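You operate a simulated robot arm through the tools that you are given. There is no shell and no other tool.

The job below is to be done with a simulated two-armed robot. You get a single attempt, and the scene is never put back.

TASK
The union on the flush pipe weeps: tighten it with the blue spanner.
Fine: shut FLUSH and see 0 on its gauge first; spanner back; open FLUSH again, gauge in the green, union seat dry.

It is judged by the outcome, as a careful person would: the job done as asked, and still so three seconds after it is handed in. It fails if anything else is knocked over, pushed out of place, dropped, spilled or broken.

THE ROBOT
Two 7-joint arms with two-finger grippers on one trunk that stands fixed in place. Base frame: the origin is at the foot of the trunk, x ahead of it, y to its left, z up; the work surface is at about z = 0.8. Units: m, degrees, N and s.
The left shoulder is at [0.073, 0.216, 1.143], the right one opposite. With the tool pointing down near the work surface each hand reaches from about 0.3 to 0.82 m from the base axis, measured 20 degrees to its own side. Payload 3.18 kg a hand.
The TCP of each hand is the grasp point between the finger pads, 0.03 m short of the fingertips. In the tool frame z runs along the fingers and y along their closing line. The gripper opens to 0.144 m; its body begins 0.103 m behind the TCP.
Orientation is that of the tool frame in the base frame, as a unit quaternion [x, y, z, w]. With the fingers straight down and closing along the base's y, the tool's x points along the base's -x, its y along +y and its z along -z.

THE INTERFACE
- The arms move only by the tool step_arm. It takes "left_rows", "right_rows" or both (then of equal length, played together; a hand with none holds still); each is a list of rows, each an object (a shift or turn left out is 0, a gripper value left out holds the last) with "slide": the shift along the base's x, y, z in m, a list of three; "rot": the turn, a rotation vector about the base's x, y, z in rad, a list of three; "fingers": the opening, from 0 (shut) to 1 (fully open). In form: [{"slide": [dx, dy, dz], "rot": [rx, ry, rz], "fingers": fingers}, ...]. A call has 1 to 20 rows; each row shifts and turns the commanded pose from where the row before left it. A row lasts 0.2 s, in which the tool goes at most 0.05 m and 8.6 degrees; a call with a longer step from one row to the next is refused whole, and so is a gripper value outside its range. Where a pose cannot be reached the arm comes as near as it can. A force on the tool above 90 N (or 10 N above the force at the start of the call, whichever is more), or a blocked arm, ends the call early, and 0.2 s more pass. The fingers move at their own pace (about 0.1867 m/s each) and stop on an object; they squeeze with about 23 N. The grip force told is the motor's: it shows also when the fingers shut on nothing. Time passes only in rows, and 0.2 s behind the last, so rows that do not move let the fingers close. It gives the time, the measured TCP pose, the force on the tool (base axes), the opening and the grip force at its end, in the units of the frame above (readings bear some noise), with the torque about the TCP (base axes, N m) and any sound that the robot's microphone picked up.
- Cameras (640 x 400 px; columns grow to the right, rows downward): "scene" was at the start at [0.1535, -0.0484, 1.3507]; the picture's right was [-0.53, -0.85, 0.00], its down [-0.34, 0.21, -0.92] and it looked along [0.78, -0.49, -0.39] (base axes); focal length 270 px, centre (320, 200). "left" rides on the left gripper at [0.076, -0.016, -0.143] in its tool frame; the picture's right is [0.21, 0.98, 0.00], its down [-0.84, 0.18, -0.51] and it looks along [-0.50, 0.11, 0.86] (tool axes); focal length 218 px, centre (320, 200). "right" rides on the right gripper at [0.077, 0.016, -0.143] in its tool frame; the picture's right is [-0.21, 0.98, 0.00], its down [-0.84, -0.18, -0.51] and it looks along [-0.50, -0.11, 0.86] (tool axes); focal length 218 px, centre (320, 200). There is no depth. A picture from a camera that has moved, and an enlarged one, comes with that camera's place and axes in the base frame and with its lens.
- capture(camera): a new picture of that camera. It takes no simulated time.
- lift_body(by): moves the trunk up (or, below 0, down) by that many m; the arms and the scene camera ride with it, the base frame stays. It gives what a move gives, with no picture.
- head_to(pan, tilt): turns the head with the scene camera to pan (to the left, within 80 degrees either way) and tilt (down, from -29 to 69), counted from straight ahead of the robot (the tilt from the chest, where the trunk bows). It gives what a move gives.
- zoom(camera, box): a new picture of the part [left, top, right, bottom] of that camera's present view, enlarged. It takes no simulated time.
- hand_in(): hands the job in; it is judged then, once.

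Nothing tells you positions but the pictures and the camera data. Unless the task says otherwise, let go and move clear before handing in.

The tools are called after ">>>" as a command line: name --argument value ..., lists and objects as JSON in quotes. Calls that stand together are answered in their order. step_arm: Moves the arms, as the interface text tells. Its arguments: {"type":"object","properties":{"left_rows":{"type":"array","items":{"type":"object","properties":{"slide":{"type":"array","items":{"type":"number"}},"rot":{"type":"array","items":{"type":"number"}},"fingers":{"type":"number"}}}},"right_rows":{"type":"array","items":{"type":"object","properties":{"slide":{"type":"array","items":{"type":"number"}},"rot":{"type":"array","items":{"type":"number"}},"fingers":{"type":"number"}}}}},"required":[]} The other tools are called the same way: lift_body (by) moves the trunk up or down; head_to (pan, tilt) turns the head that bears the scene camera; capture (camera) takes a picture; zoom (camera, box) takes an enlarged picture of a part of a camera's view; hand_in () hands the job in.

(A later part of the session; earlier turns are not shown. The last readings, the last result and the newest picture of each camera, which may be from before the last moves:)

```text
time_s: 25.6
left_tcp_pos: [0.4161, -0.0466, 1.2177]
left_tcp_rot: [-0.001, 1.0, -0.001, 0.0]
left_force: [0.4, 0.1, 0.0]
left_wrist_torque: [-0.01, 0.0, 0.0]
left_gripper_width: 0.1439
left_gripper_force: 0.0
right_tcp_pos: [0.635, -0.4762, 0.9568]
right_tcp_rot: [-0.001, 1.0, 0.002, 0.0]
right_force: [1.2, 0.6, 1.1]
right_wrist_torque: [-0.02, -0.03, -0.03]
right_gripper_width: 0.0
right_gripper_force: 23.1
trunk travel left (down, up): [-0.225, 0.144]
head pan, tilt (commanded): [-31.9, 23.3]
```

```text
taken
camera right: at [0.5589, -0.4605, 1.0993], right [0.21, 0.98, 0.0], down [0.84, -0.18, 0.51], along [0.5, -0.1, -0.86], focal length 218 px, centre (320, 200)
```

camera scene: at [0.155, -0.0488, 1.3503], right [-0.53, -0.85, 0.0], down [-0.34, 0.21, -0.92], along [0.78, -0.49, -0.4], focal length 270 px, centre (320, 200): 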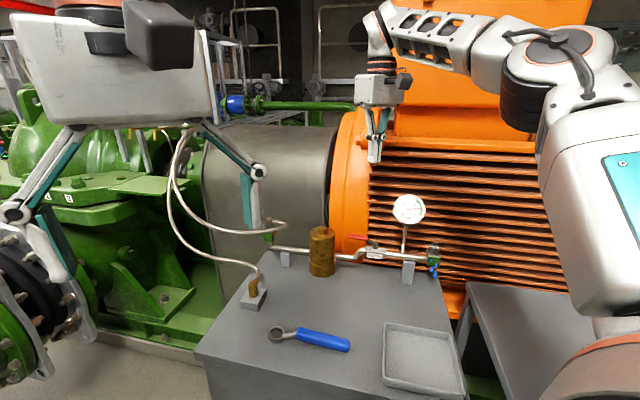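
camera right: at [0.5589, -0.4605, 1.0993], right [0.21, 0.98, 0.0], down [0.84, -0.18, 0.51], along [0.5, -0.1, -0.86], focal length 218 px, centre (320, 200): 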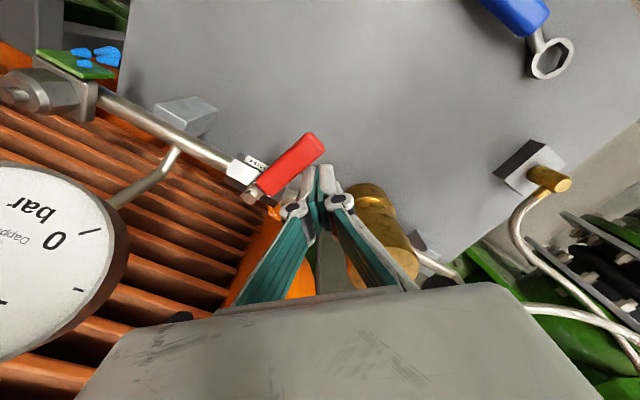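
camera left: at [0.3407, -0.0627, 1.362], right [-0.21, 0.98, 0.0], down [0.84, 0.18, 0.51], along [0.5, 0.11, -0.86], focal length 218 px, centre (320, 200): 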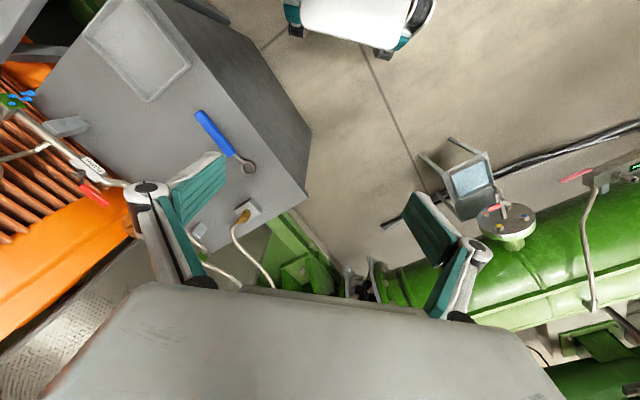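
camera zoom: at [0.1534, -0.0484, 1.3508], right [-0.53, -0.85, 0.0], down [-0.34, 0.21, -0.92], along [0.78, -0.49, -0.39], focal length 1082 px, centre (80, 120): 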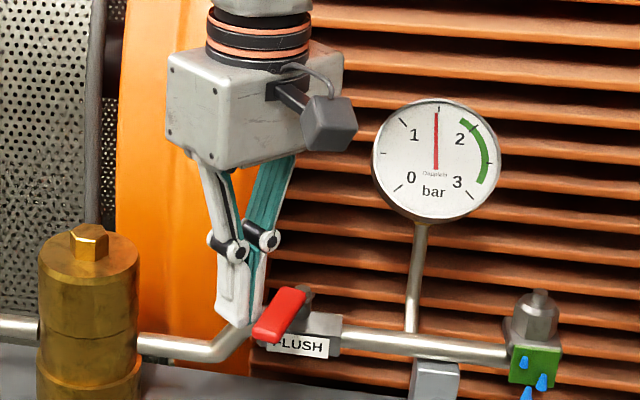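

The gauge is falling (about 1.5). I'll push the last bit toward square across the pipe, watching the force.

>>> step_arm --right_rows '[{"slide": [-0.0055, -0.0008, 0]}, {"slide": [-0.0054, -0.0009, 0]}, {"slide": [-0.0054, -0.0018, 0]}, {"slide": [-0.004, -0.0014, 0]}]'

>>> zoom --camera "scene" --box '[310, 170, 450, 270]'

>>> zoom --camera "right" --box '[200, 100, 360, 240]'

```text
time_s: 26.6
left_tcp_pos: [0.4178, -0.0463, 1.2185]
left_tcp_rot: [-0.001, 1.0, 0.0, -0.001]
left_force: [0.2, -0.4, -0.6]
left_wrist_torque: [-0.01, -0.02, -0.01]
left_gripper_width: 0.1442
left_gripper_force: 0.1
right_tcp_pos: [0.6166, -0.4799, 0.9557]
right_tcp_rot: [-0.002, 1.0, 0.001, 0.0]
right_force: [9.4, 4.1, -2.9]
right_wrist_torque: [0.12, -0.21, 0.04]
right_gripper_width: 0.0
right_gripper_force: 22.4
trunk travel left (down, up): [-0.225, 0.144]
head pan, tilt (commanded): [-31.9, 23.3]
```

```text
4.00 times, centred on (380, 220) of scene
camera zoom: at [0.1547, -0.048, 1.3505], right [-0.53, -0.85, 0.0], down [-0.34, 0.21, -0.92], along [0.78, -0.49, -0.4], focal length 1082 px, centre (80, 120)
```

zoom: 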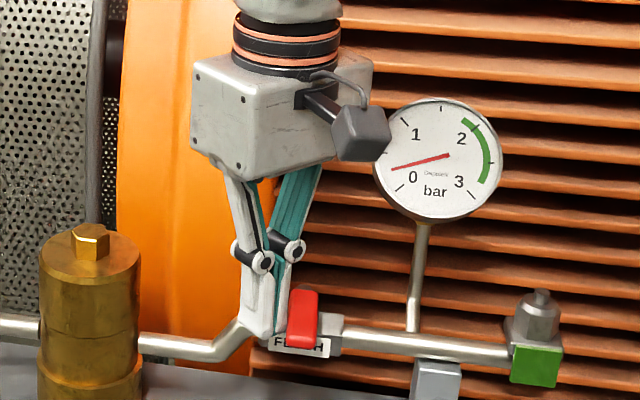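

```text
2.86 times, centred on (280, 170) of right
camera zoom: at [0.5401, -0.4648, 1.0992], right [0.21, 0.98, 0.0], down [0.84, -0.18, 0.51], along [0.5, -0.1, -0.86], focal length 624 px, centre (434, 286)
```

zoom: 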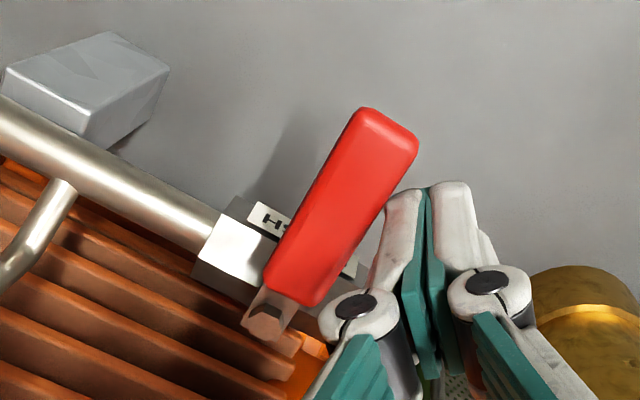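

The force jumped to about 10 N, likely the stop, and the gauge is near 0.3 and perhaps still settling. I'll hold and look again.

>>> step_arm --right_rows '[{"slide": [0, 0, 0]}, {"slide": [0, 0, 0]}, {"slide": [0, 0, 0]}, {"slide": [0, 0, 0]}, {"slide": [0, 0, 0]}]'

>>> zoom --camera "scene" --box '[370, 180, 450, 280]'

```text
time_s: 27.8
left_tcp_pos: [0.4176, -0.0456, 1.2182]
left_tcp_rot: [-0.001, 1.0, -0.001, -0.001]
left_force: [0.0, 0.0, 0.6]
left_wrist_torque: [-0.01, -0.02, 0.02]
left_gripper_width: 0.1441
left_gripper_force: 0.2
right_tcp_pos: [0.6165, -0.4805, 0.9557]
right_tcp_rot: [-0.002, 1.0, 0.001, -0.001]
right_force: [11.9, 7.8, 0.6]
right_wrist_torque: [0.14, -0.2, 0.05]
right_gripper_width: 0.0
right_gripper_force: 23.5
trunk travel left (down, up): [-0.225, 0.144]
head pan, tilt (commanded): [-31.9, 23.3]
```

```text
4.00 times, centred on (410, 230) of scene
camera zoom: at [0.1547, -0.0475, 1.3506], right [-0.53, -0.85, 0.0], down [-0.34, 0.21, -0.92], along [0.78, -0.49, -0.4], focal length 1082 px, centre (-40, 80)
```

zoom: 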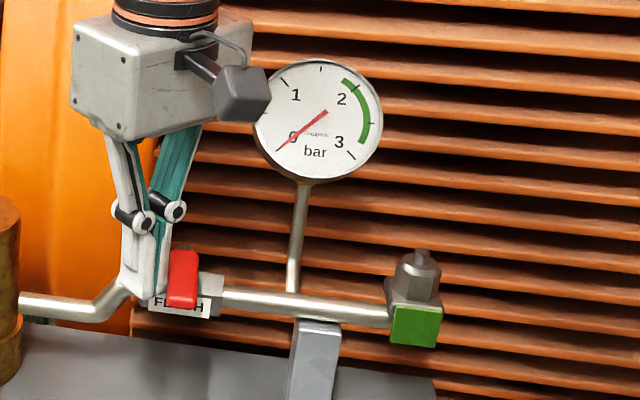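

The gauge reads 0 and the drips have stopped. I'll back the fingers off the lever and rise clear, checking that the lever and gauge stay put.

>>> step_arm --right_rows '[{"slide": [0.008, 0.008, 0]}, {"slide": [0.008, 0.008, 0]}, {"slide": [0.0, 0.005, 0.02]}, {"slide": [-0.005, 0.01, 0.03]}, {"slide": [-0.01, 0.01, 0.03]}, {"slide": [-0.02, 0.01, 0.04]}, {"slide": [-0.02, 0.01, 0.04]}, {"slide": [-0.02, 0.0, 0.03]}, {"slide": [-0.02, -0.01, 0.02]}]'

>>> zoom --camera "scene" --box '[340, 180, 450, 280]'

>>> zoom --camera "scene" --box '[418, 236, 448, 276]'

```text
time_s: 29.8
left_tcp_pos: [0.4147, -0.0476, 1.2199]
left_tcp_rot: [-0.001, 1.0, -0.001, 0.0]
left_force: [-0.9, 0.8, -0.2]
left_wrist_torque: [0.0, -0.04, 0.02]
left_gripper_width: 0.1439
left_gripper_force: 0.1
right_tcp_pos: [0.5352, -0.4301, 1.167]
right_tcp_rot: [-0.001, 1.0, 0.001, 0.0]
right_force: [-0.3, -0.4, 0.1]
right_wrist_torque: [0.01, -0.05, -0.01]
right_gripper_width: 0.0001
right_gripper_force: 23.1
trunk travel left (down, up): [-0.225, 0.144]
head pan, tilt (commanded): [-31.9, 23.3]
```

```text
4.00 times, centred on (395, 230) of scene
camera zoom: at [0.1526, -0.0483, 1.351], right [-0.53, -0.85, 0.0], down [-0.33, 0.21, -0.92], along [0.78, -0.49, -0.39], focal length 1082 px, centre (20, 80)
```

zoom: 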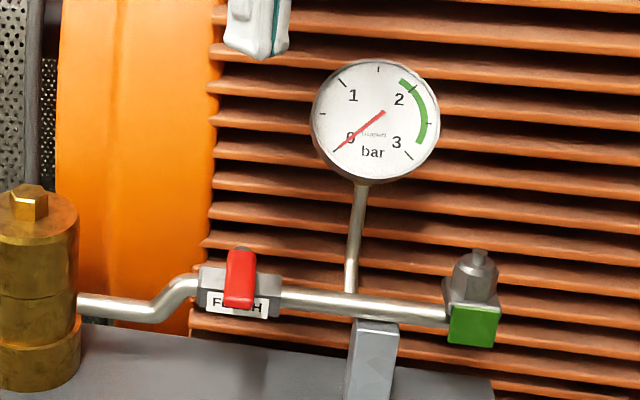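

```text
10.00 times, centred on (433, 256) of scene
camera zoom: at [0.1526, -0.0483, 1.351], right [-0.53, -0.85, 0.0], down [-0.33, 0.21, -0.92], along [0.78, -0.49, -0.39], focal length 2704 px, centre (-810, -360)
```

zoom: 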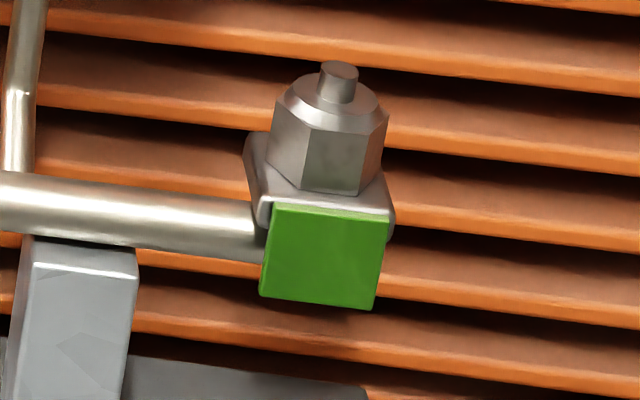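

FLUSH is shut, the lever is square across the pipe, the gauge reads 0, and the union has stopped dripping. Next I'll go above the spanner with the right hand turned about 43° for a close look.

>>> step_arm --right_rows '[{"slide": [0, 0.02, 0], "rot": [0, 0, 0.094], "fingers": 0.5}, {"slide": [0, 0.02, 0], "rot": [0, 0, 0.094]}, {"slide": [0, 0.02, 0], "rot": [0, 0, 0.094]}, {"slide": [0, 0.02, 0], "rot": [0, 0, 0.094]}, {"slide": [0, 0.02, 0], "rot": [0, 0, 0.094]}, {"slide": [0, 0.02, -0.02], "rot": [0, 0, 0.094]}, {"slide": [0, 0.02, -0.02], "rot": [0, 0, 0.094]}, {"slide": [0, 0.02, -0.02], "rot": [0, 0, 0.094]}]'

>>> capture --camera "right"

>>> capture --camera "scene"

```text
time_s: 31.6
left_tcp_pos: [0.4168, -0.0471, 1.218]
left_tcp_rot: [-0.001, 1.0, -0.001, -0.001]
left_force: [-0.2, -0.1, -1.0]
left_wrist_torque: [0.0, 0.01, 0.0]
left_gripper_width: 0.1438
left_gripper_force: 0.0
right_tcp_pos: [0.5377, -0.2702, 1.1043]
right_tcp_rot: [-0.368, 0.93, 0.0, -0.002]
right_force: [0.4, 0.2, -0.9]
right_wrist_torque: [0.03, 0.01, 0.04]
right_gripper_width: 0.0718
right_gripper_force: 0.1
trunk travel left (down, up): [-0.225, 0.144]
head pan, tilt (commanded): [-31.9, 23.3]
```

```text
taken
camera right: at [0.4702, -0.3112, 1.2486], right [-0.52, 0.85, 0.0], down [0.74, 0.45, 0.51], along [0.43, 0.26, -0.86], focal length 218 px, centre (320, 200)
```

right: 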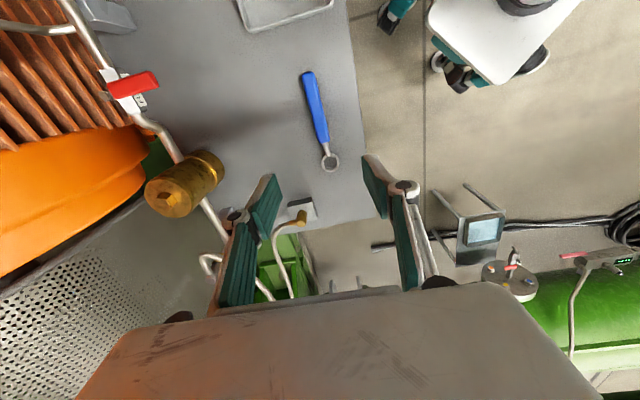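

```text
taken
camera scene: at [0.1542, -0.0484, 1.3505], right [-0.53, -0.85, 0.0], down [-0.34, 0.21, -0.92], along [0.78, -0.49, -0.4], focal length 270 px, centre (320, 200)
```

scene: 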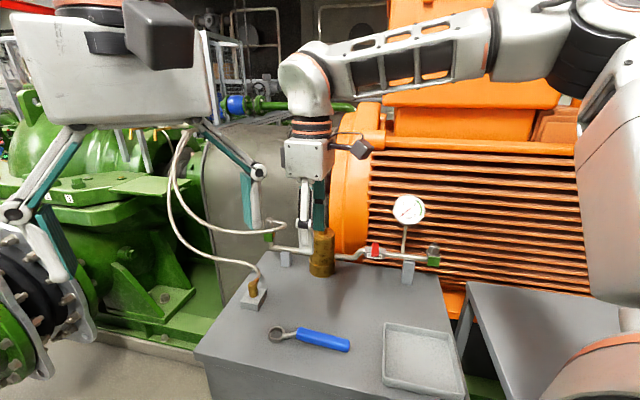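

>>> zoom --camera "right" --box '[280, 60, 360, 180]'

>>> zoom --camera "right" --box '[306, 140, 354, 180]'

>>> zoom --camera "scene" --box '[262, 318, 302, 350]'

```text
3.33 times, centred on (320, 120) of right
camera zoom: at [0.4702, -0.3112, 1.2486], right [-0.52, 0.85, 0.0], down [0.74, 0.45, 0.51], along [0.43, 0.26, -0.86], focal length 728 px, centre (320, 467)
```

zoom: 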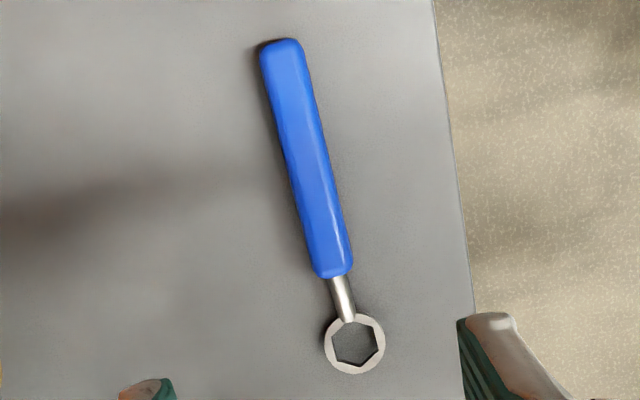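

```text
10.00 times, centred on (330, 160) of right
camera zoom: at [0.4702, -0.3112, 1.2486], right [-0.52, 0.85, 0.0], down [0.74, 0.45, 0.51], along [0.43, 0.26, -0.86], focal length 2183 px, centre (220, 600)
```

zoom: 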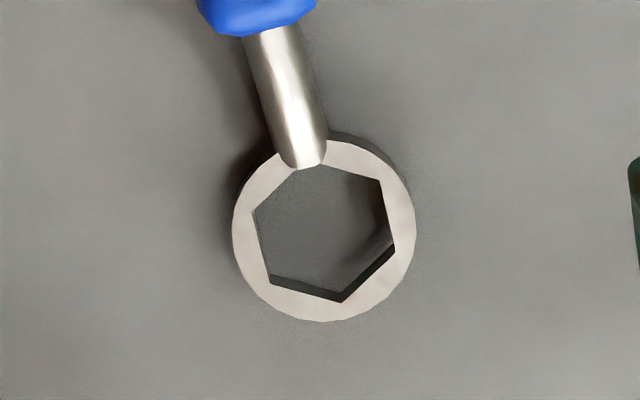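

```text
12.50 times, centred on (282, 334) of scene
camera zoom: at [0.1542, -0.0484, 1.3505], right [-0.53, -0.85, 0.0], down [-0.34, 0.21, -0.92], along [0.78, -0.49, -0.4], focal length 3380 px, centre (795, -1475)
```

zoom: 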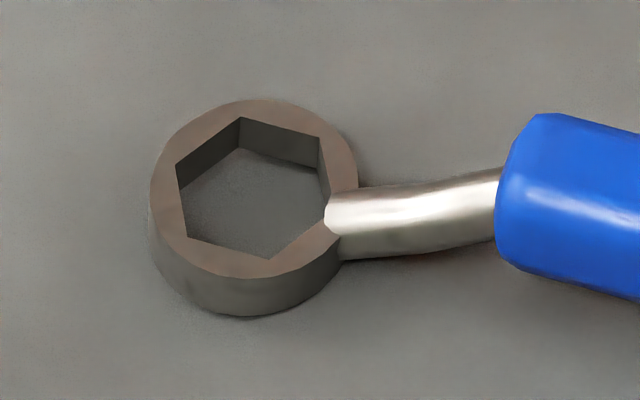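

The spanner lies along 45°, with its ring near (0.603, -0.205), the handle centre near (0.528, -0.282), and hex corners on the handle axis. I'll descend above the handle and check alignment before gripping.

>>> step_arm --right_rows '[{"slide": [-0.0092, -0.0108, 0], "rot": [0, 0, 0.031]}, {"slide": [0, 0, -0.03]}, {"slide": [0, 0, -0.03]}, {"slide": [0, 0, -0.03]}, {"slide": [0, 0, -0.03]}, {"slide": [0, 0, -0.03]}, {"slide": [0, 0, -0.0243]}]'

>>> capture --camera "right"

>>> zoom --camera "scene" --box '[250, 260, 380, 370]'

```text
time_s: 33.2
left_tcp_pos: [0.4167, -0.0465, 1.2178]
left_tcp_rot: [-0.001, 1.0, -0.001, -0.001]
left_force: [-0.8, -0.6, -0.1]
left_wrist_torque: [0.0, -0.01, 0.03]
left_gripper_width: 0.144
left_gripper_force: 0.0
right_tcp_pos: [0.5271, -0.2805, 0.9317]
right_tcp_rot: [-0.384, 0.923, 0.001, -0.001]
right_force: [0.3, 0.4, 0.0]
right_wrist_torque: [0.0, -0.02, -0.02]
right_gripper_width: 0.072
right_gripper_force: 0.1
trunk travel left (down, up): [-0.225, 0.144]
head pan, tilt (commanded): [-31.9, 23.3]
```

```text
taken
camera right: at [0.4614, -0.324, 1.074], right [-0.54, 0.84, 0.0], down [0.72, 0.47, 0.51], along [0.42, 0.28, -0.86], focal length 218 px, centre (320, 200)
```

right: 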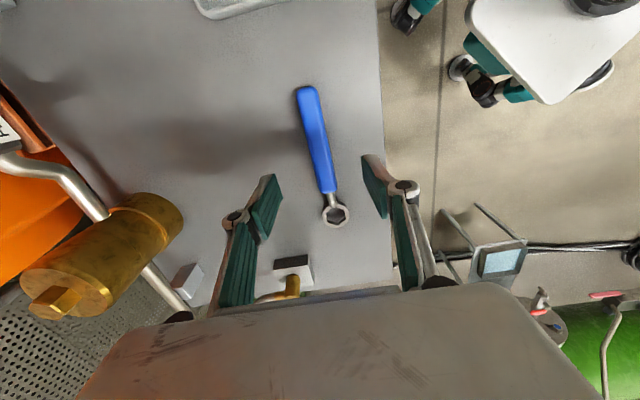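

```text
3.64 times, centred on (315, 315) of scene
camera zoom: at [0.1539, -0.0486, 1.3506], right [-0.53, -0.85, 0.0], down [-0.34, 0.21, -0.92], along [0.78, -0.49, -0.4], focal length 983 px, centre (338, -218)
```

zoom: 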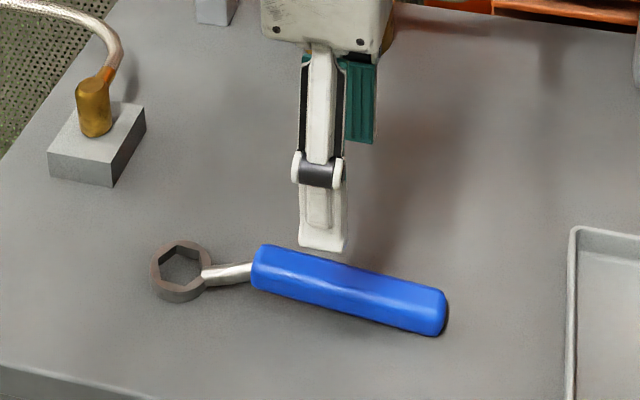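

The fingers straddle the handle's centre and are aligned with it. I'll descend to just above the table and check.

>>> step_arm --right_rows '[{"slide": [0.0005, -0.0005, -0.03]}, {"slide": [0, 0, -0.025]}, {"slide": [0, 0, -0.02]}, {"slide": [0, 0, -0.012]}]'

>>> zoom --camera "scene" --box '[250, 270, 380, 370]'

>>> capture --camera "right"

```text
time_s: 34.2
left_tcp_pos: [0.4155, -0.0464, 1.2188]
left_tcp_rot: [-0.001, 1.0, -0.001, 0.0]
left_force: [-0.2, -0.1, 0.0]
left_wrist_torque: [-0.06, -0.01, -0.01]
left_gripper_width: 0.1442
left_gripper_force: 0.0
right_tcp_pos: [0.5276, -0.2816, 0.8441]
right_tcp_rot: [-0.382, 0.924, 0.0, -0.002]
right_force: [-0.3, 0.3, -0.3]
right_wrist_torque: [0.01, 0.01, -0.02]
right_gripper_width: 0.0718
right_gripper_force: 0.1
trunk travel left (down, up): [-0.225, 0.144]
head pan, tilt (commanded): [-31.9, 23.3]
```

```text
4.00 times, centred on (315, 320) of scene
camera zoom: at [0.1535, -0.0484, 1.3507], right [-0.53, -0.85, 0.0], down [-0.34, 0.21, -0.92], along [0.78, -0.49, -0.39], focal length 1082 px, centre (340, -280)
```

zoom: 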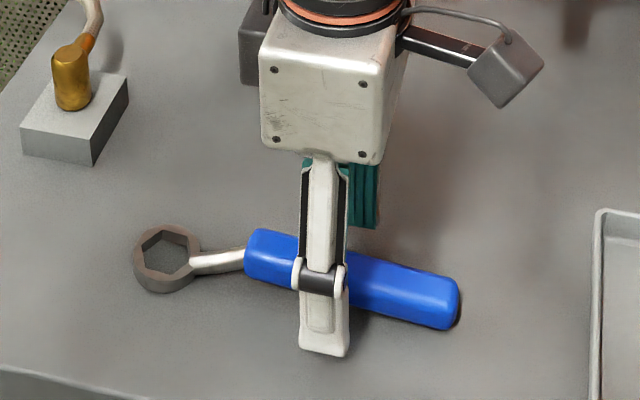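

```text
taken
camera right: at [0.462, -0.3243, 0.9879], right [-0.54, 0.84, 0.0], down [0.72, 0.47, 0.51], along [0.42, 0.28, -0.86], focal length 218 px, centre (320, 200)
```

right: 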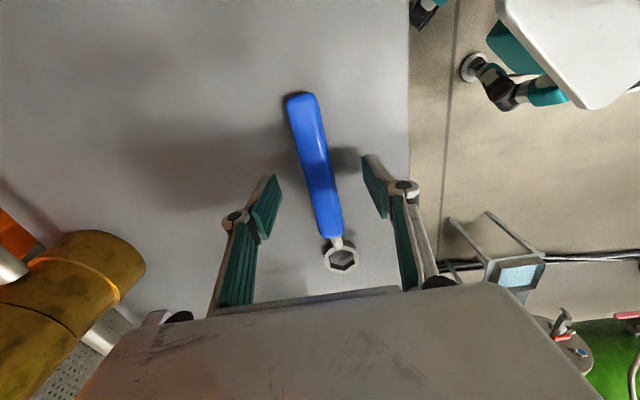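

>>> step_arm --right_rows '[{"fingers": 0.28}, {}, {}]'

>>> zoom --camera "scene" --box '[250, 270, 380, 370]'

>>> zoom --camera "right" --box '[260, 80, 400, 290]'

```text
time_s: 35.0
left_tcp_pos: [0.4174, -0.0467, 1.2182]
left_tcp_rot: [-0.001, 1.0, -0.001, 0.0]
left_force: [-0.5, 0.2, 0.6]
left_wrist_torque: [-0.03, 0.02, 0.02]
left_gripper_width: 0.144
left_gripper_force: 0.0
right_tcp_pos: [0.5279, -0.281, 0.8455]
right_tcp_rot: [-0.382, 0.924, 0.001, 0.0]
right_force: [-1.0, -0.1, -0.3]
right_wrist_torque: [0.01, 0.02, 0.03]
right_gripper_width: 0.0406
right_gripper_force: 0.1
trunk travel left (down, up): [-0.225, 0.144]
head pan, tilt (commanded): [-31.9, 23.3]
```

```text
4.00 times, centred on (315, 320) of scene
camera zoom: at [0.1535, -0.0484, 1.3507], right [-0.53, -0.85, 0.0], down [-0.34, 0.21, -0.92], along [0.78, -0.49, -0.39], focal length 1082 px, centre (340, -280)
```

zoom: 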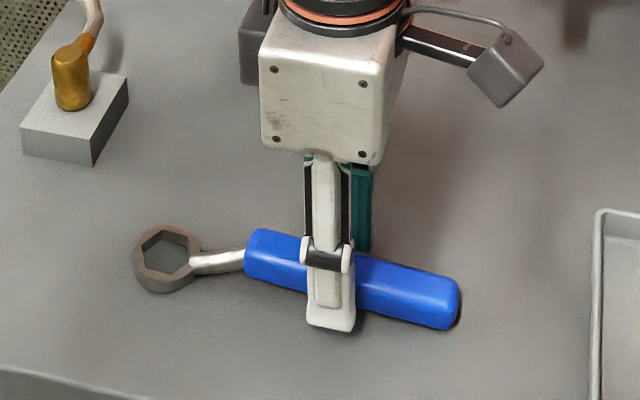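

```text
1.90 times, centred on (330, 185) of right
camera zoom: at [0.4621, -0.3243, 0.9879], right [-0.54, 0.84, 0.0], down [0.72, 0.47, 0.51], along [0.42, 0.28, -0.86], focal length 416 px, centre (301, 229)
```

zoom: 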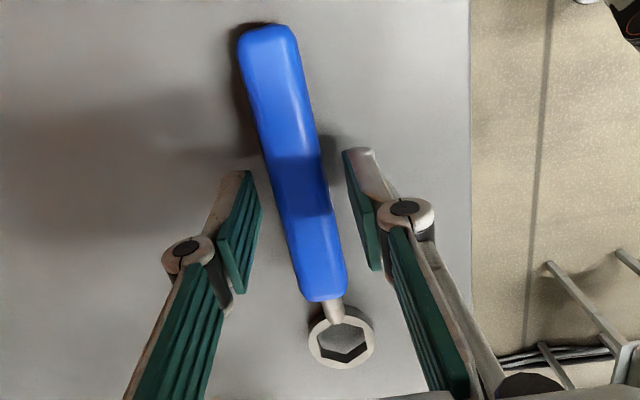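

>>> step_arm --right_rows '[{"slide": [0, 0, -0.005]}, {"slide": [0, 0, -0.004]}, {"fingers": 0.0}, {}, {}, {}]'

>>> zoom --camera "scene" --box '[250, 270, 380, 370]'

>>> zoom --camera "right" --box '[260, 80, 400, 290]'

```text
time_s: 36.4
left_tcp_pos: [0.4157, -0.0458, 1.2178]
left_tcp_rot: [0.0, 1.0, -0.001, 0.0]
left_force: [0.3, 0.1, -0.5]
left_wrist_torque: [-0.02, 0.0, 0.01]
left_gripper_width: 0.1437
left_gripper_force: 0.0
right_tcp_pos: [0.5276, -0.2827, 0.8366]
right_tcp_rot: [-0.383, 0.924, 0.001, -0.001]
right_force: [0.7, -0.1, -0.6]
right_wrist_torque: [0.0, 0.01, 0.02]
right_gripper_width: 0.0237
right_gripper_force: 23.2
trunk travel left (down, up): [-0.225, 0.144]
head pan, tilt (commanded): [-31.9, 23.3]
```

```text
4.00 times, centred on (315, 320) of scene
camera zoom: at [0.1536, -0.0484, 1.3507], right [-0.53, -0.85, 0.0], down [-0.34, 0.21, -0.92], along [0.78, -0.49, -0.39], focal length 1082 px, centre (340, -280)
```

zoom: 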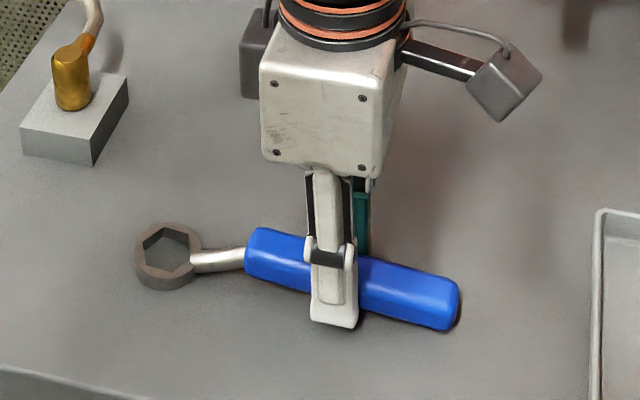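

```text
1.90 times, centred on (330, 185) of right
camera zoom: at [0.4626, -0.3245, 0.9791], right [-0.55, 0.84, 0.0], down [0.72, 0.47, 0.51], along [0.42, 0.28, -0.86], focal length 416 px, centre (301, 229)
```

zoom: 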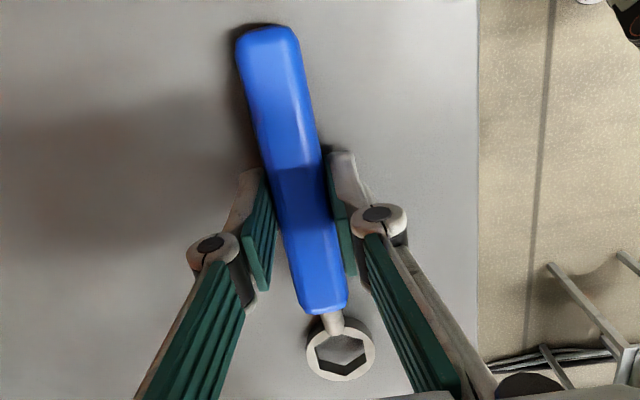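

The handle is gripped at 24 mm. I've noted the pick-up pose (0.5276, -0.2827, 0.8366, 45°) for putting it back. I'll lift and check how it hangs.

>>> step_arm --right_rows '[{"slide": [0, 0, 0.01]}, {"slide": [0, 0, 0.02]}, {"slide": [0, 0, 0.03]}, {"slide": [0, 0, 0.03]}, {"slide": [0, 0, 0.03]}, {}]'

>>> zoom --camera "scene" --box '[250, 230, 380, 340]'

>>> zoom --camera "right" --box '[260, 80, 400, 290]'

>>> capture --camera "left"

```text
time_s: 37.8
left_tcp_pos: [0.4172, -0.0469, 1.2183]
left_tcp_rot: [0.0, 1.0, -0.001, 0.0]
left_force: [0.3, -0.9, 0.1]
left_wrist_torque: [0.01, 0.0, -0.03]
left_gripper_width: 0.1439
left_gripper_force: 0.0
right_tcp_pos: [0.5289, -0.2834, 0.9561]
right_tcp_rot: [-0.383, 0.924, 0.0, -0.001]
right_force: [-0.5, 0.8, -2.0]
right_wrist_torque: [-0.02, 0.03, -0.02]
right_gripper_width: 0.0238
right_gripper_force: 23.1
trunk travel left (down, up): [-0.225, 0.144]
head pan, tilt (commanded): [-31.9, 23.3]
```

```text
3.64 times, centred on (315, 285) of scene
camera zoom: at [0.1542, -0.0487, 1.3505], right [-0.53, -0.85, 0.0], down [-0.34, 0.21, -0.92], along [0.78, -0.49, -0.4], focal length 983 px, centre (338, -109)
```

zoom: 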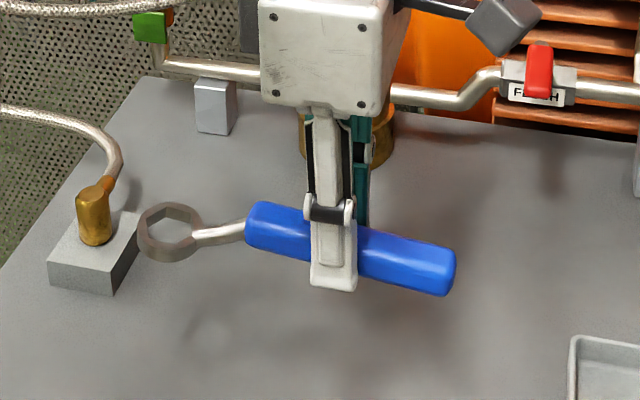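

```text
1.90 times, centred on (330, 185) of right
camera zoom: at [0.4627, -0.3251, 1.0996], right [-0.54, 0.84, 0.0], down [0.72, 0.47, 0.51], along [0.42, 0.28, -0.86], focal length 416 px, centre (301, 229)
```

zoom: 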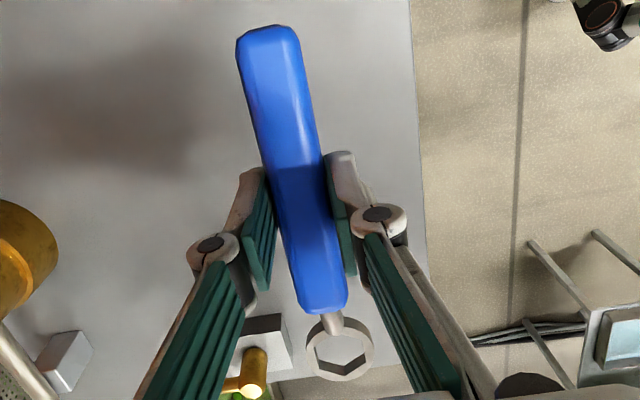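

```text
taken
camera left: at [0.341, -0.0628, 1.3619], right [-0.21, 0.98, 0.0], down [0.84, 0.18, 0.51], along [0.49, 0.11, -0.86], focal length 218 px, centre (320, 200)
```

left: 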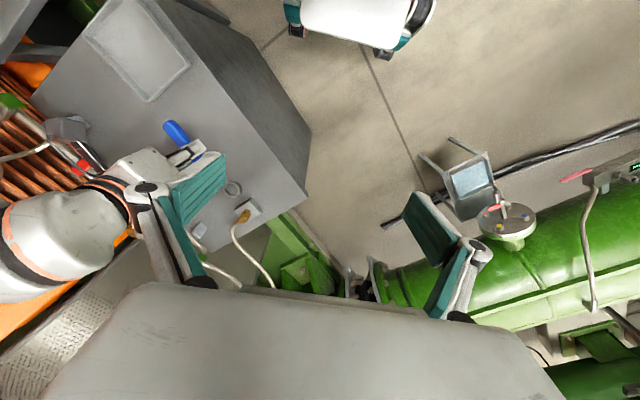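

The spanner hangs level and steady in the grip. I'll carry it around the robot side, well clear of the gauge and lever, to a spot beside and above the union.

>>> step_arm --right_rows '[{"slide": [-0.015, -0.015, 0.02]}, {"slide": [-0.02, -0.025, 0.02]}, {"slide": [-0.025, -0.03, 0.02]}, {"slide": [-0.025, -0.03, 0.015]}, {"slide": [-0.025, -0.03, 0.0]}, {"slide": [-0.025, -0.03, 0.0]}, {"slide": [-0.015, -0.03, 0.0]}, {"slide": [0, -0.035, 0.0], "rot": [0, 0, -0.02]}, {"slide": [0, -0.035, 0.0], "rot": [0, 0, -0.02]}, {"slide": [0, -0.035, 0.0], "rot": [0, 0, -0.02]}, {"slide": [0, -0.035, 0.0], "rot": [0, 0, -0.02]}, {"slide": [0, -0.035, 0.0], "rot": [0, 0, -0.02]}, {"slide": [0, -0.035, 0.0], "rot": [0, 0, -0.02]}, {"slide": [0, -0.025, 0.0], "rot": [0, 0, -0.007]}, {"slide": [0, -0.015, 0.0]}]'

>>> capture --camera "right"

>>> capture --camera "scene"

```text
time_s: 41.0
left_tcp_pos: [0.4167, -0.0466, 1.218]
left_tcp_rot: [0.0, 1.0, -0.001, 0.0]
left_force: [-0.2, 0.1, -0.6]
left_wrist_torque: [-0.02, 0.0, 0.02]
left_gripper_width: 0.1442
left_gripper_force: 0.1
right_tcp_pos: [0.3776, -0.7229, 1.0296]
right_tcp_rot: [-0.324, 0.946, 0.0, 0.0]
right_force: [-1.2, -0.3, -2.2]
right_wrist_torque: [-0.01, 0.04, -0.02]
right_gripper_width: 0.0236
right_gripper_force: 22.7
trunk travel left (down, up): [-0.225, 0.144]
head pan, tilt (commanded): [-31.9, 23.3]
```

```text
taken
camera right: at [0.3076, -0.756, 1.1731], right [-0.43, 0.9, 0.0], down [0.78, 0.37, 0.51], along [0.46, 0.22, -0.86], focal length 218 px, centre (320, 200)
```

right: 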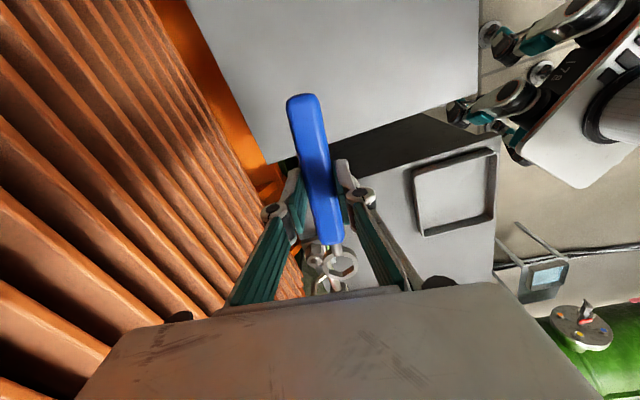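

```text
taken
camera scene: at [0.1536, -0.0488, 1.3507], right [-0.53, -0.85, 0.0], down [-0.34, 0.21, -0.92], along [0.78, -0.49, -0.4], focal length 270 px, centre (320, 200)
```

scene: 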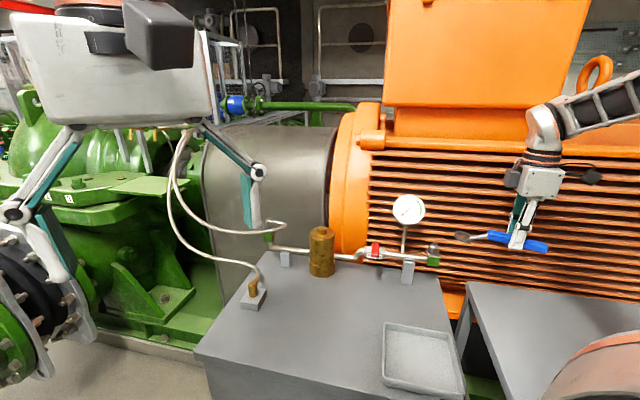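

>>> zoom --camera "right" --box '[285, 230, 365, 295]'

>>> zoom --camera "scene" --box '[410, 210, 500, 280]'

```text
6.15 times, centred on (325, 262) of right
camera zoom: at [0.3076, -0.756, 1.1731], right [-0.43, 0.9, 0.0], down [0.78, 0.37, 0.51], along [0.46, 0.22, -0.86], focal length 1343 px, centre (289, -185)
```

zoom: 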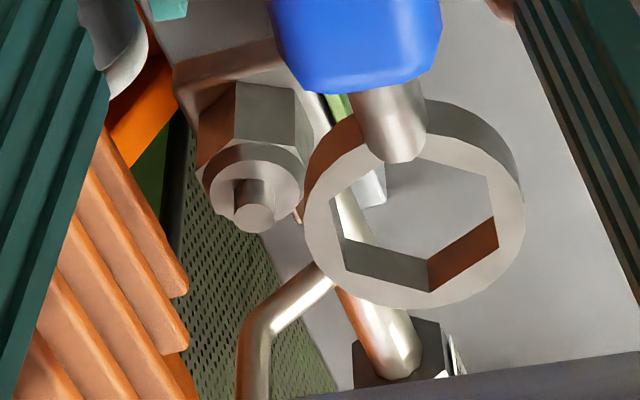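

```text
5.71 times, centred on (455, 245) of scene
camera zoom: at [0.1536, -0.0488, 1.3507], right [-0.53, -0.85, 0.0], down [-0.34, 0.21, -0.92], along [0.78, -0.49, -0.4], focal length 1545 px, centre (-451, -57)
```

zoom: 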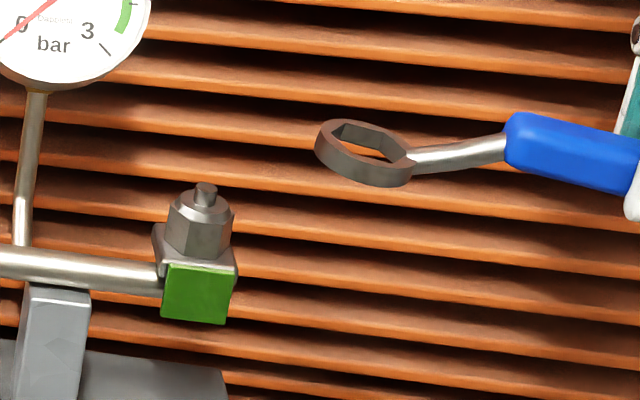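

Both cameras agree that the ring must shift by about (+0.070, -0.001) to sit over the nut. I'll zoom hard on the nut to get its hex angle.

>>> zoom --camera "right" --box '[305, 240, 337, 270]'

>>> zoom --camera "scene" --box '[422, 238, 446, 270]'

```text
13.33 times, centred on (321, 255) of right
camera zoom: at [0.3076, -0.756, 1.1731], right [-0.43, 0.9, 0.0], down [0.78, 0.37, 0.51], along [0.46, 0.22, -0.86], focal length 2910 px, centre (307, -533)
```

zoom: 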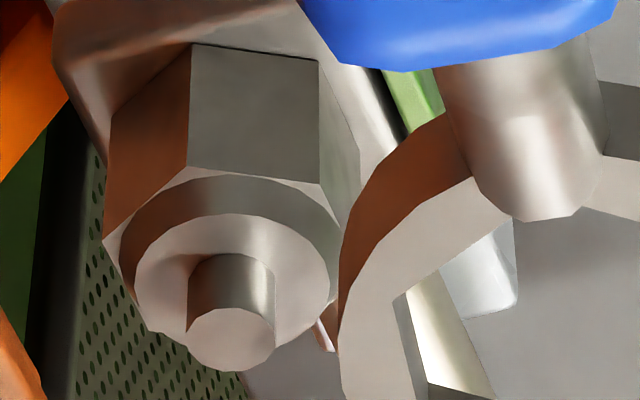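

```text
12.50 times, centred on (434, 254) of scene
camera zoom: at [0.1536, -0.0488, 1.3507], right [-0.53, -0.85, 0.0], down [-0.34, 0.21, -0.92], along [0.78, -0.49, -0.4], focal length 3380 px, centre (-1105, -475)
```

zoom: 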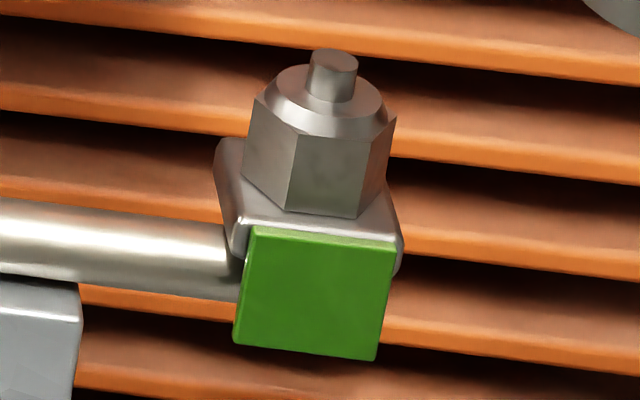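

The nut's hex corners sit at about 46°, so the handle must point along about 225.5°, nearly how it lay on the bench. I'll turn the hand back to about 45.7° and bring the ring over the nut, still above the stub.

>>> step_arm --right_rows '[{"rot": [0, 0, 0.046]}, {"rot": [0, 0, 0.046]}, {"rot": [0, 0, 0.046]}, {"slide": [0.015, -0.003, -0.005]}, {"slide": [0.015, -0.003, -0.005]}, {"slide": [0.015, -0.003, -0.005]}, {"slide": [0.015, -0.003, -0.005]}, {"slide": [0.0107, -0.0001, 0]}, {}]'

>>> zoom --camera "right" --box '[295, 220, 375, 295]'

>>> zoom --camera "scene" --box '[400, 210, 480, 280]'

```text
time_s: 43.0
left_tcp_pos: [0.4167, -0.046, 1.2195]
left_tcp_rot: [-0.002, 1.0, 0.0, 0.0]
left_force: [-0.6, -0.1, -0.3]
left_wrist_torque: [0.03, -0.02, 0.02]
left_gripper_width: 0.144
left_gripper_force: 0.0
right_tcp_pos: [0.4479, -0.7343, 1.0108]
right_tcp_rot: [-0.388, 0.922, 0.0, -0.001]
right_force: [0.0, 0.5, -1.3]
right_wrist_torque: [0.0, 0.04, -0.04]
right_gripper_width: 0.0237
right_gripper_force: 22.9
trunk travel left (down, up): [-0.225, 0.144]
head pan, tilt (commanded): [-31.9, 23.3]
```

```text
5.33 times, centred on (335, 258) of right
camera zoom: at [0.3844, -0.7775, 1.1539], right [-0.55, 0.83, 0.0], down [0.72, 0.48, 0.51], along [0.42, 0.28, -0.86], focal length 1164 px, centre (240, -107)
```

zoom: 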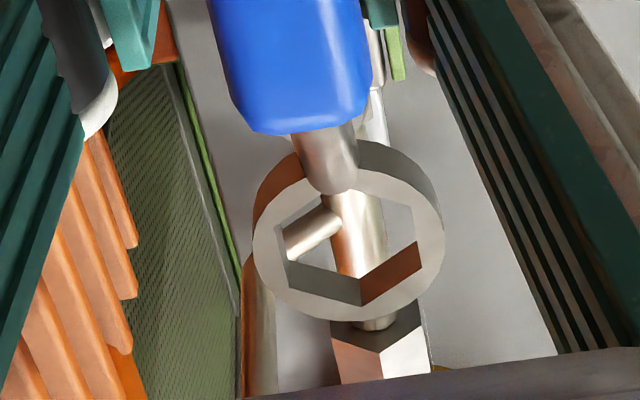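

```text
5.71 times, centred on (440, 245) of scene
camera zoom: at [0.1535, -0.0485, 1.3508], right [-0.53, -0.85, 0.0], down [-0.34, 0.21, -0.92], along [0.78, -0.49, -0.39], focal length 1545 px, centre (-366, -57)
```

zoom: 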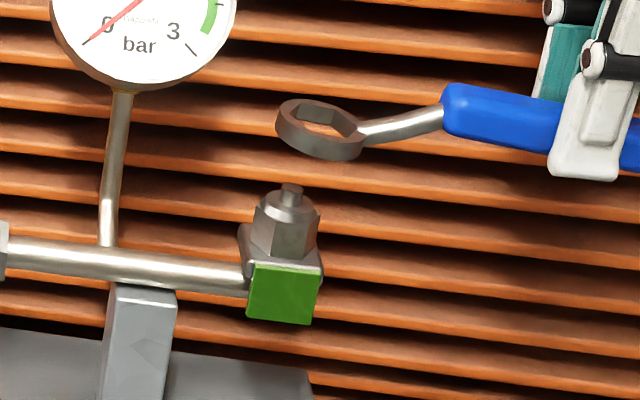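

>>> step_arm --right_rows '[{"slide": [0.0078, 0.0005, 0]}, {"slide": [0, 0, -0.01]}, {"slide": [0, 0, -0.01]}, {}]'

>>> zoom --camera "right" --box '[305, 230, 365, 290]'

>>> zoom --camera "scene" --box '[410, 220, 460, 270]'

```text
time_s: 44.0
left_tcp_pos: [0.4157, -0.0466, 1.2177]
left_tcp_rot: [-0.001, 1.0, -0.001, 0.0]
left_force: [0.0, -0.4, 0.0]
left_wrist_torque: [0.0, 0.01, 0.03]
left_gripper_width: 0.1438
left_gripper_force: 0.1
right_tcp_pos: [0.456, -0.7334, 0.9898]
right_tcp_rot: [-0.388, 0.922, 0.001, -0.002]
right_force: [0.5, 0.0, -1.3]
right_wrist_torque: [-0.03, 0.0, 0.01]
right_gripper_width: 0.0238
right_gripper_force: 22.9
trunk travel left (down, up): [-0.225, 0.144]
head pan, tilt (commanded): [-31.9, 23.3]
```

```text
6.67 times, centred on (335, 260) of right
camera zoom: at [0.3916, -0.7768, 1.1341], right [-0.55, 0.83, 0.0], down [0.72, 0.48, 0.51], along [0.42, 0.28, -0.86], focal length 1455 px, centre (220, -200)
```

zoom: 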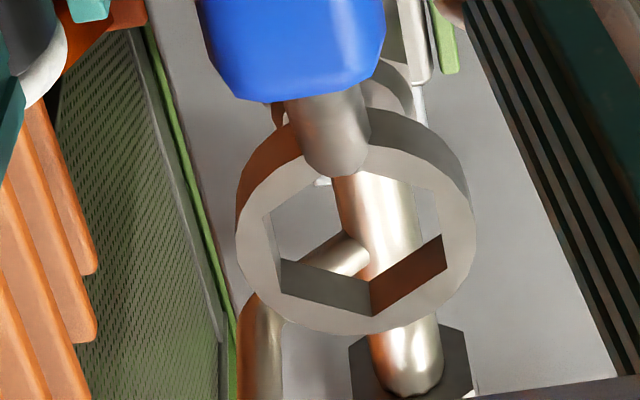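

```text
8.00 times, centred on (435, 245) of scene
camera zoom: at [0.1534, -0.0485, 1.3508], right [-0.53, -0.85, 0.0], down [-0.34, 0.21, -0.92], along [0.78, -0.49, -0.39], focal length 2163 px, centre (-600, -160)
```

zoom: 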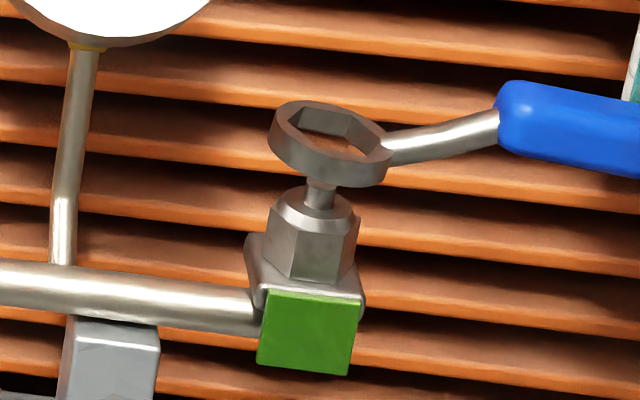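

>>> zoom --camera "right" --box '[318, 228, 358, 262]'

>>> zoom --camera "scene" --box '[420, 228, 450, 268]'

```text
11.76 times, centred on (338, 245) of right
camera zoom: at [0.3916, -0.7768, 1.1341], right [-0.55, 0.83, 0.0], down [0.72, 0.48, 0.51], along [0.42, 0.28, -0.86], focal length 2568 px, centre (108, -329)
```

zoom: 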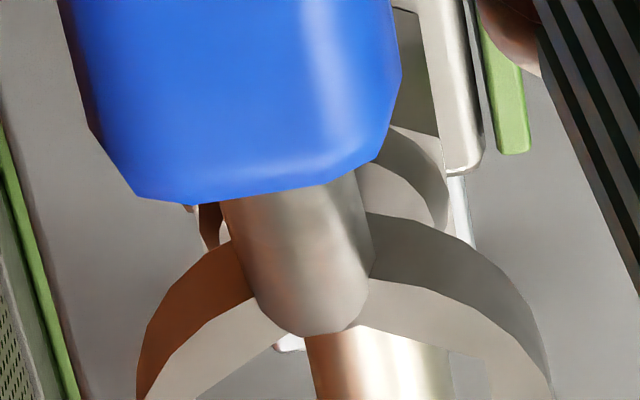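

```text
10.00 times, centred on (435, 248) of scene
camera zoom: at [0.1534, -0.0485, 1.3508], right [-0.53, -0.85, 0.0], down [-0.34, 0.21, -0.92], along [0.78, -0.49, -0.39], focal length 2704 px, centre (-830, -280)
```

zoom: 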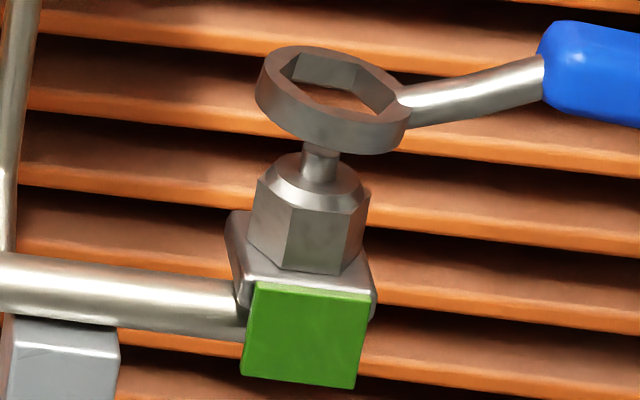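

From both nearly perpendicular views the ring is within about 1 mm of concentric with the stub. I'll apply a 1 mm correction and lower slowly, watching the force.

>>> step_arm --right_rows '[{"slide": [0, -0.001, 0]}, {"slide": [0, 0, -0.004]}, {"slide": [0, 0, -0.004]}, {"slide": [0, 0, -0.004]}, {"slide": [0, 0, -0.004]}, {}]'

>>> zoom --camera "scene" --box '[420, 228, 450, 268]'

>>> zoom --camera "right" --box '[310, 230, 370, 290]'

```text
time_s: 45.4
left_tcp_pos: [0.4153, -0.0473, 1.2179]
left_tcp_rot: [-0.001, 1.0, 0.0, 0.0]
left_force: [-0.7, 0.1, 0.6]
left_wrist_torque: [0.01, -0.01, -0.02]
left_gripper_width: 0.144
left_gripper_force: 0.1
right_tcp_pos: [0.4557, -0.7348, 0.9752]
right_tcp_rot: [-0.388, 0.922, 0.0, -0.001]
right_force: [0.6, -0.5, -1.9]
right_wrist_torque: [-0.03, 0.02, -0.04]
right_gripper_width: 0.0235
right_gripper_force: 22.9
trunk travel left (down, up): [-0.225, 0.144]
head pan, tilt (commanded): [-31.9, 23.3]
```

```text
10.00 times, centred on (435, 248) of scene
camera zoom: at [0.1536, -0.0485, 1.3507], right [-0.53, -0.85, 0.0], down [-0.34, 0.21, -0.92], along [0.78, -0.49, -0.39], focal length 2704 px, centre (-830, -280)
```

zoom: 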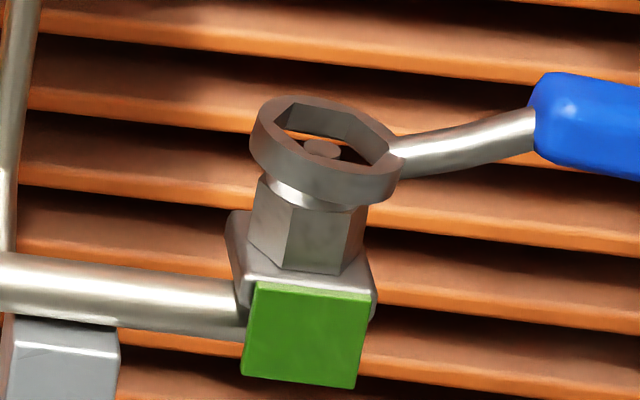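

```text
6.67 times, centred on (340, 260) of right
camera zoom: at [0.3914, -0.7779, 1.1177], right [-0.55, 0.83, 0.0], down [0.72, 0.48, 0.51], along [0.42, 0.28, -0.86], focal length 1455 px, centre (187, -200)
```

zoom: 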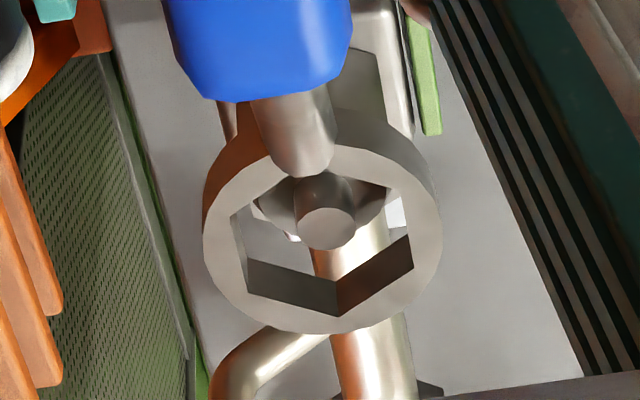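

The stub now shows inside the ring. I'll trim by 1 mm and lower onto the hex in small steps.

>>> step_arm --right_rows '[{"slide": [-0.0002, 0.001, 0]}, {"slide": [0, 0, -0.003]}, {"slide": [0, 0, -0.003]}, {"slide": [0, 0, -0.003]}, {}]'

>>> zoom --camera "scene" --box '[420, 228, 450, 268]'

>>> zoom --camera "right" --box '[310, 230, 370, 290]'

```text
time_s: 46.6
left_tcp_pos: [0.4153, -0.0464, 1.2186]
left_tcp_rot: [-0.001, 1.0, -0.001, 0.0]
left_force: [-0.3, -0.1, 0.7]
left_wrist_torque: [-0.04, -0.02, 0.03]
left_gripper_width: 0.144
left_gripper_force: 0.1
right_tcp_pos: [0.4563, -0.7335, 0.9663]
right_tcp_rot: [-0.389, 0.921, 0.0, -0.001]
right_force: [0.1, -0.6, -1.0]
right_wrist_torque: [0.03, -0.02, 0.02]
right_gripper_width: 0.0236
right_gripper_force: 23.0
trunk travel left (down, up): [-0.225, 0.144]
head pan, tilt (commanded): [-31.9, 23.3]
```

```text
10.00 times, centred on (435, 248) of scene
camera zoom: at [0.1536, -0.0485, 1.3507], right [-0.53, -0.85, 0.0], down [-0.34, 0.21, -0.92], along [0.78, -0.49, -0.39], focal length 2704 px, centre (-830, -280)
```

zoom: 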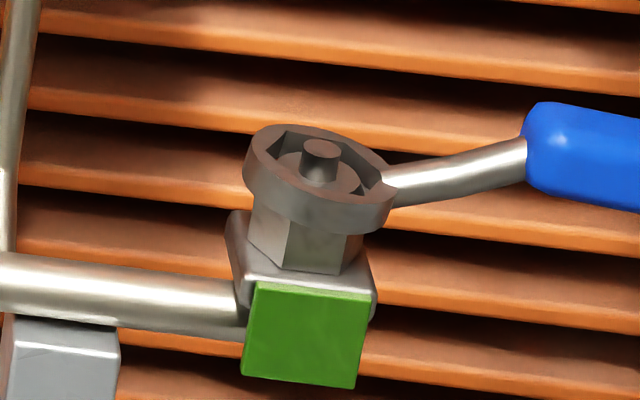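

```text
6.67 times, centred on (340, 260) of right
camera zoom: at [0.3911, -0.7766, 1.1089], right [-0.55, 0.83, 0.0], down [0.72, 0.48, 0.51], along [0.42, 0.28, -0.86], focal length 1455 px, centre (187, -200)
```

zoom: 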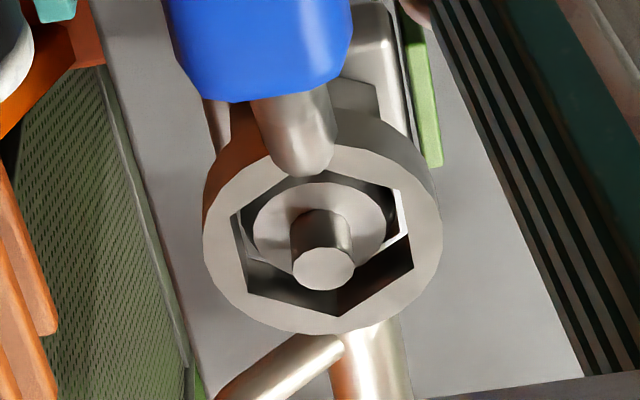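

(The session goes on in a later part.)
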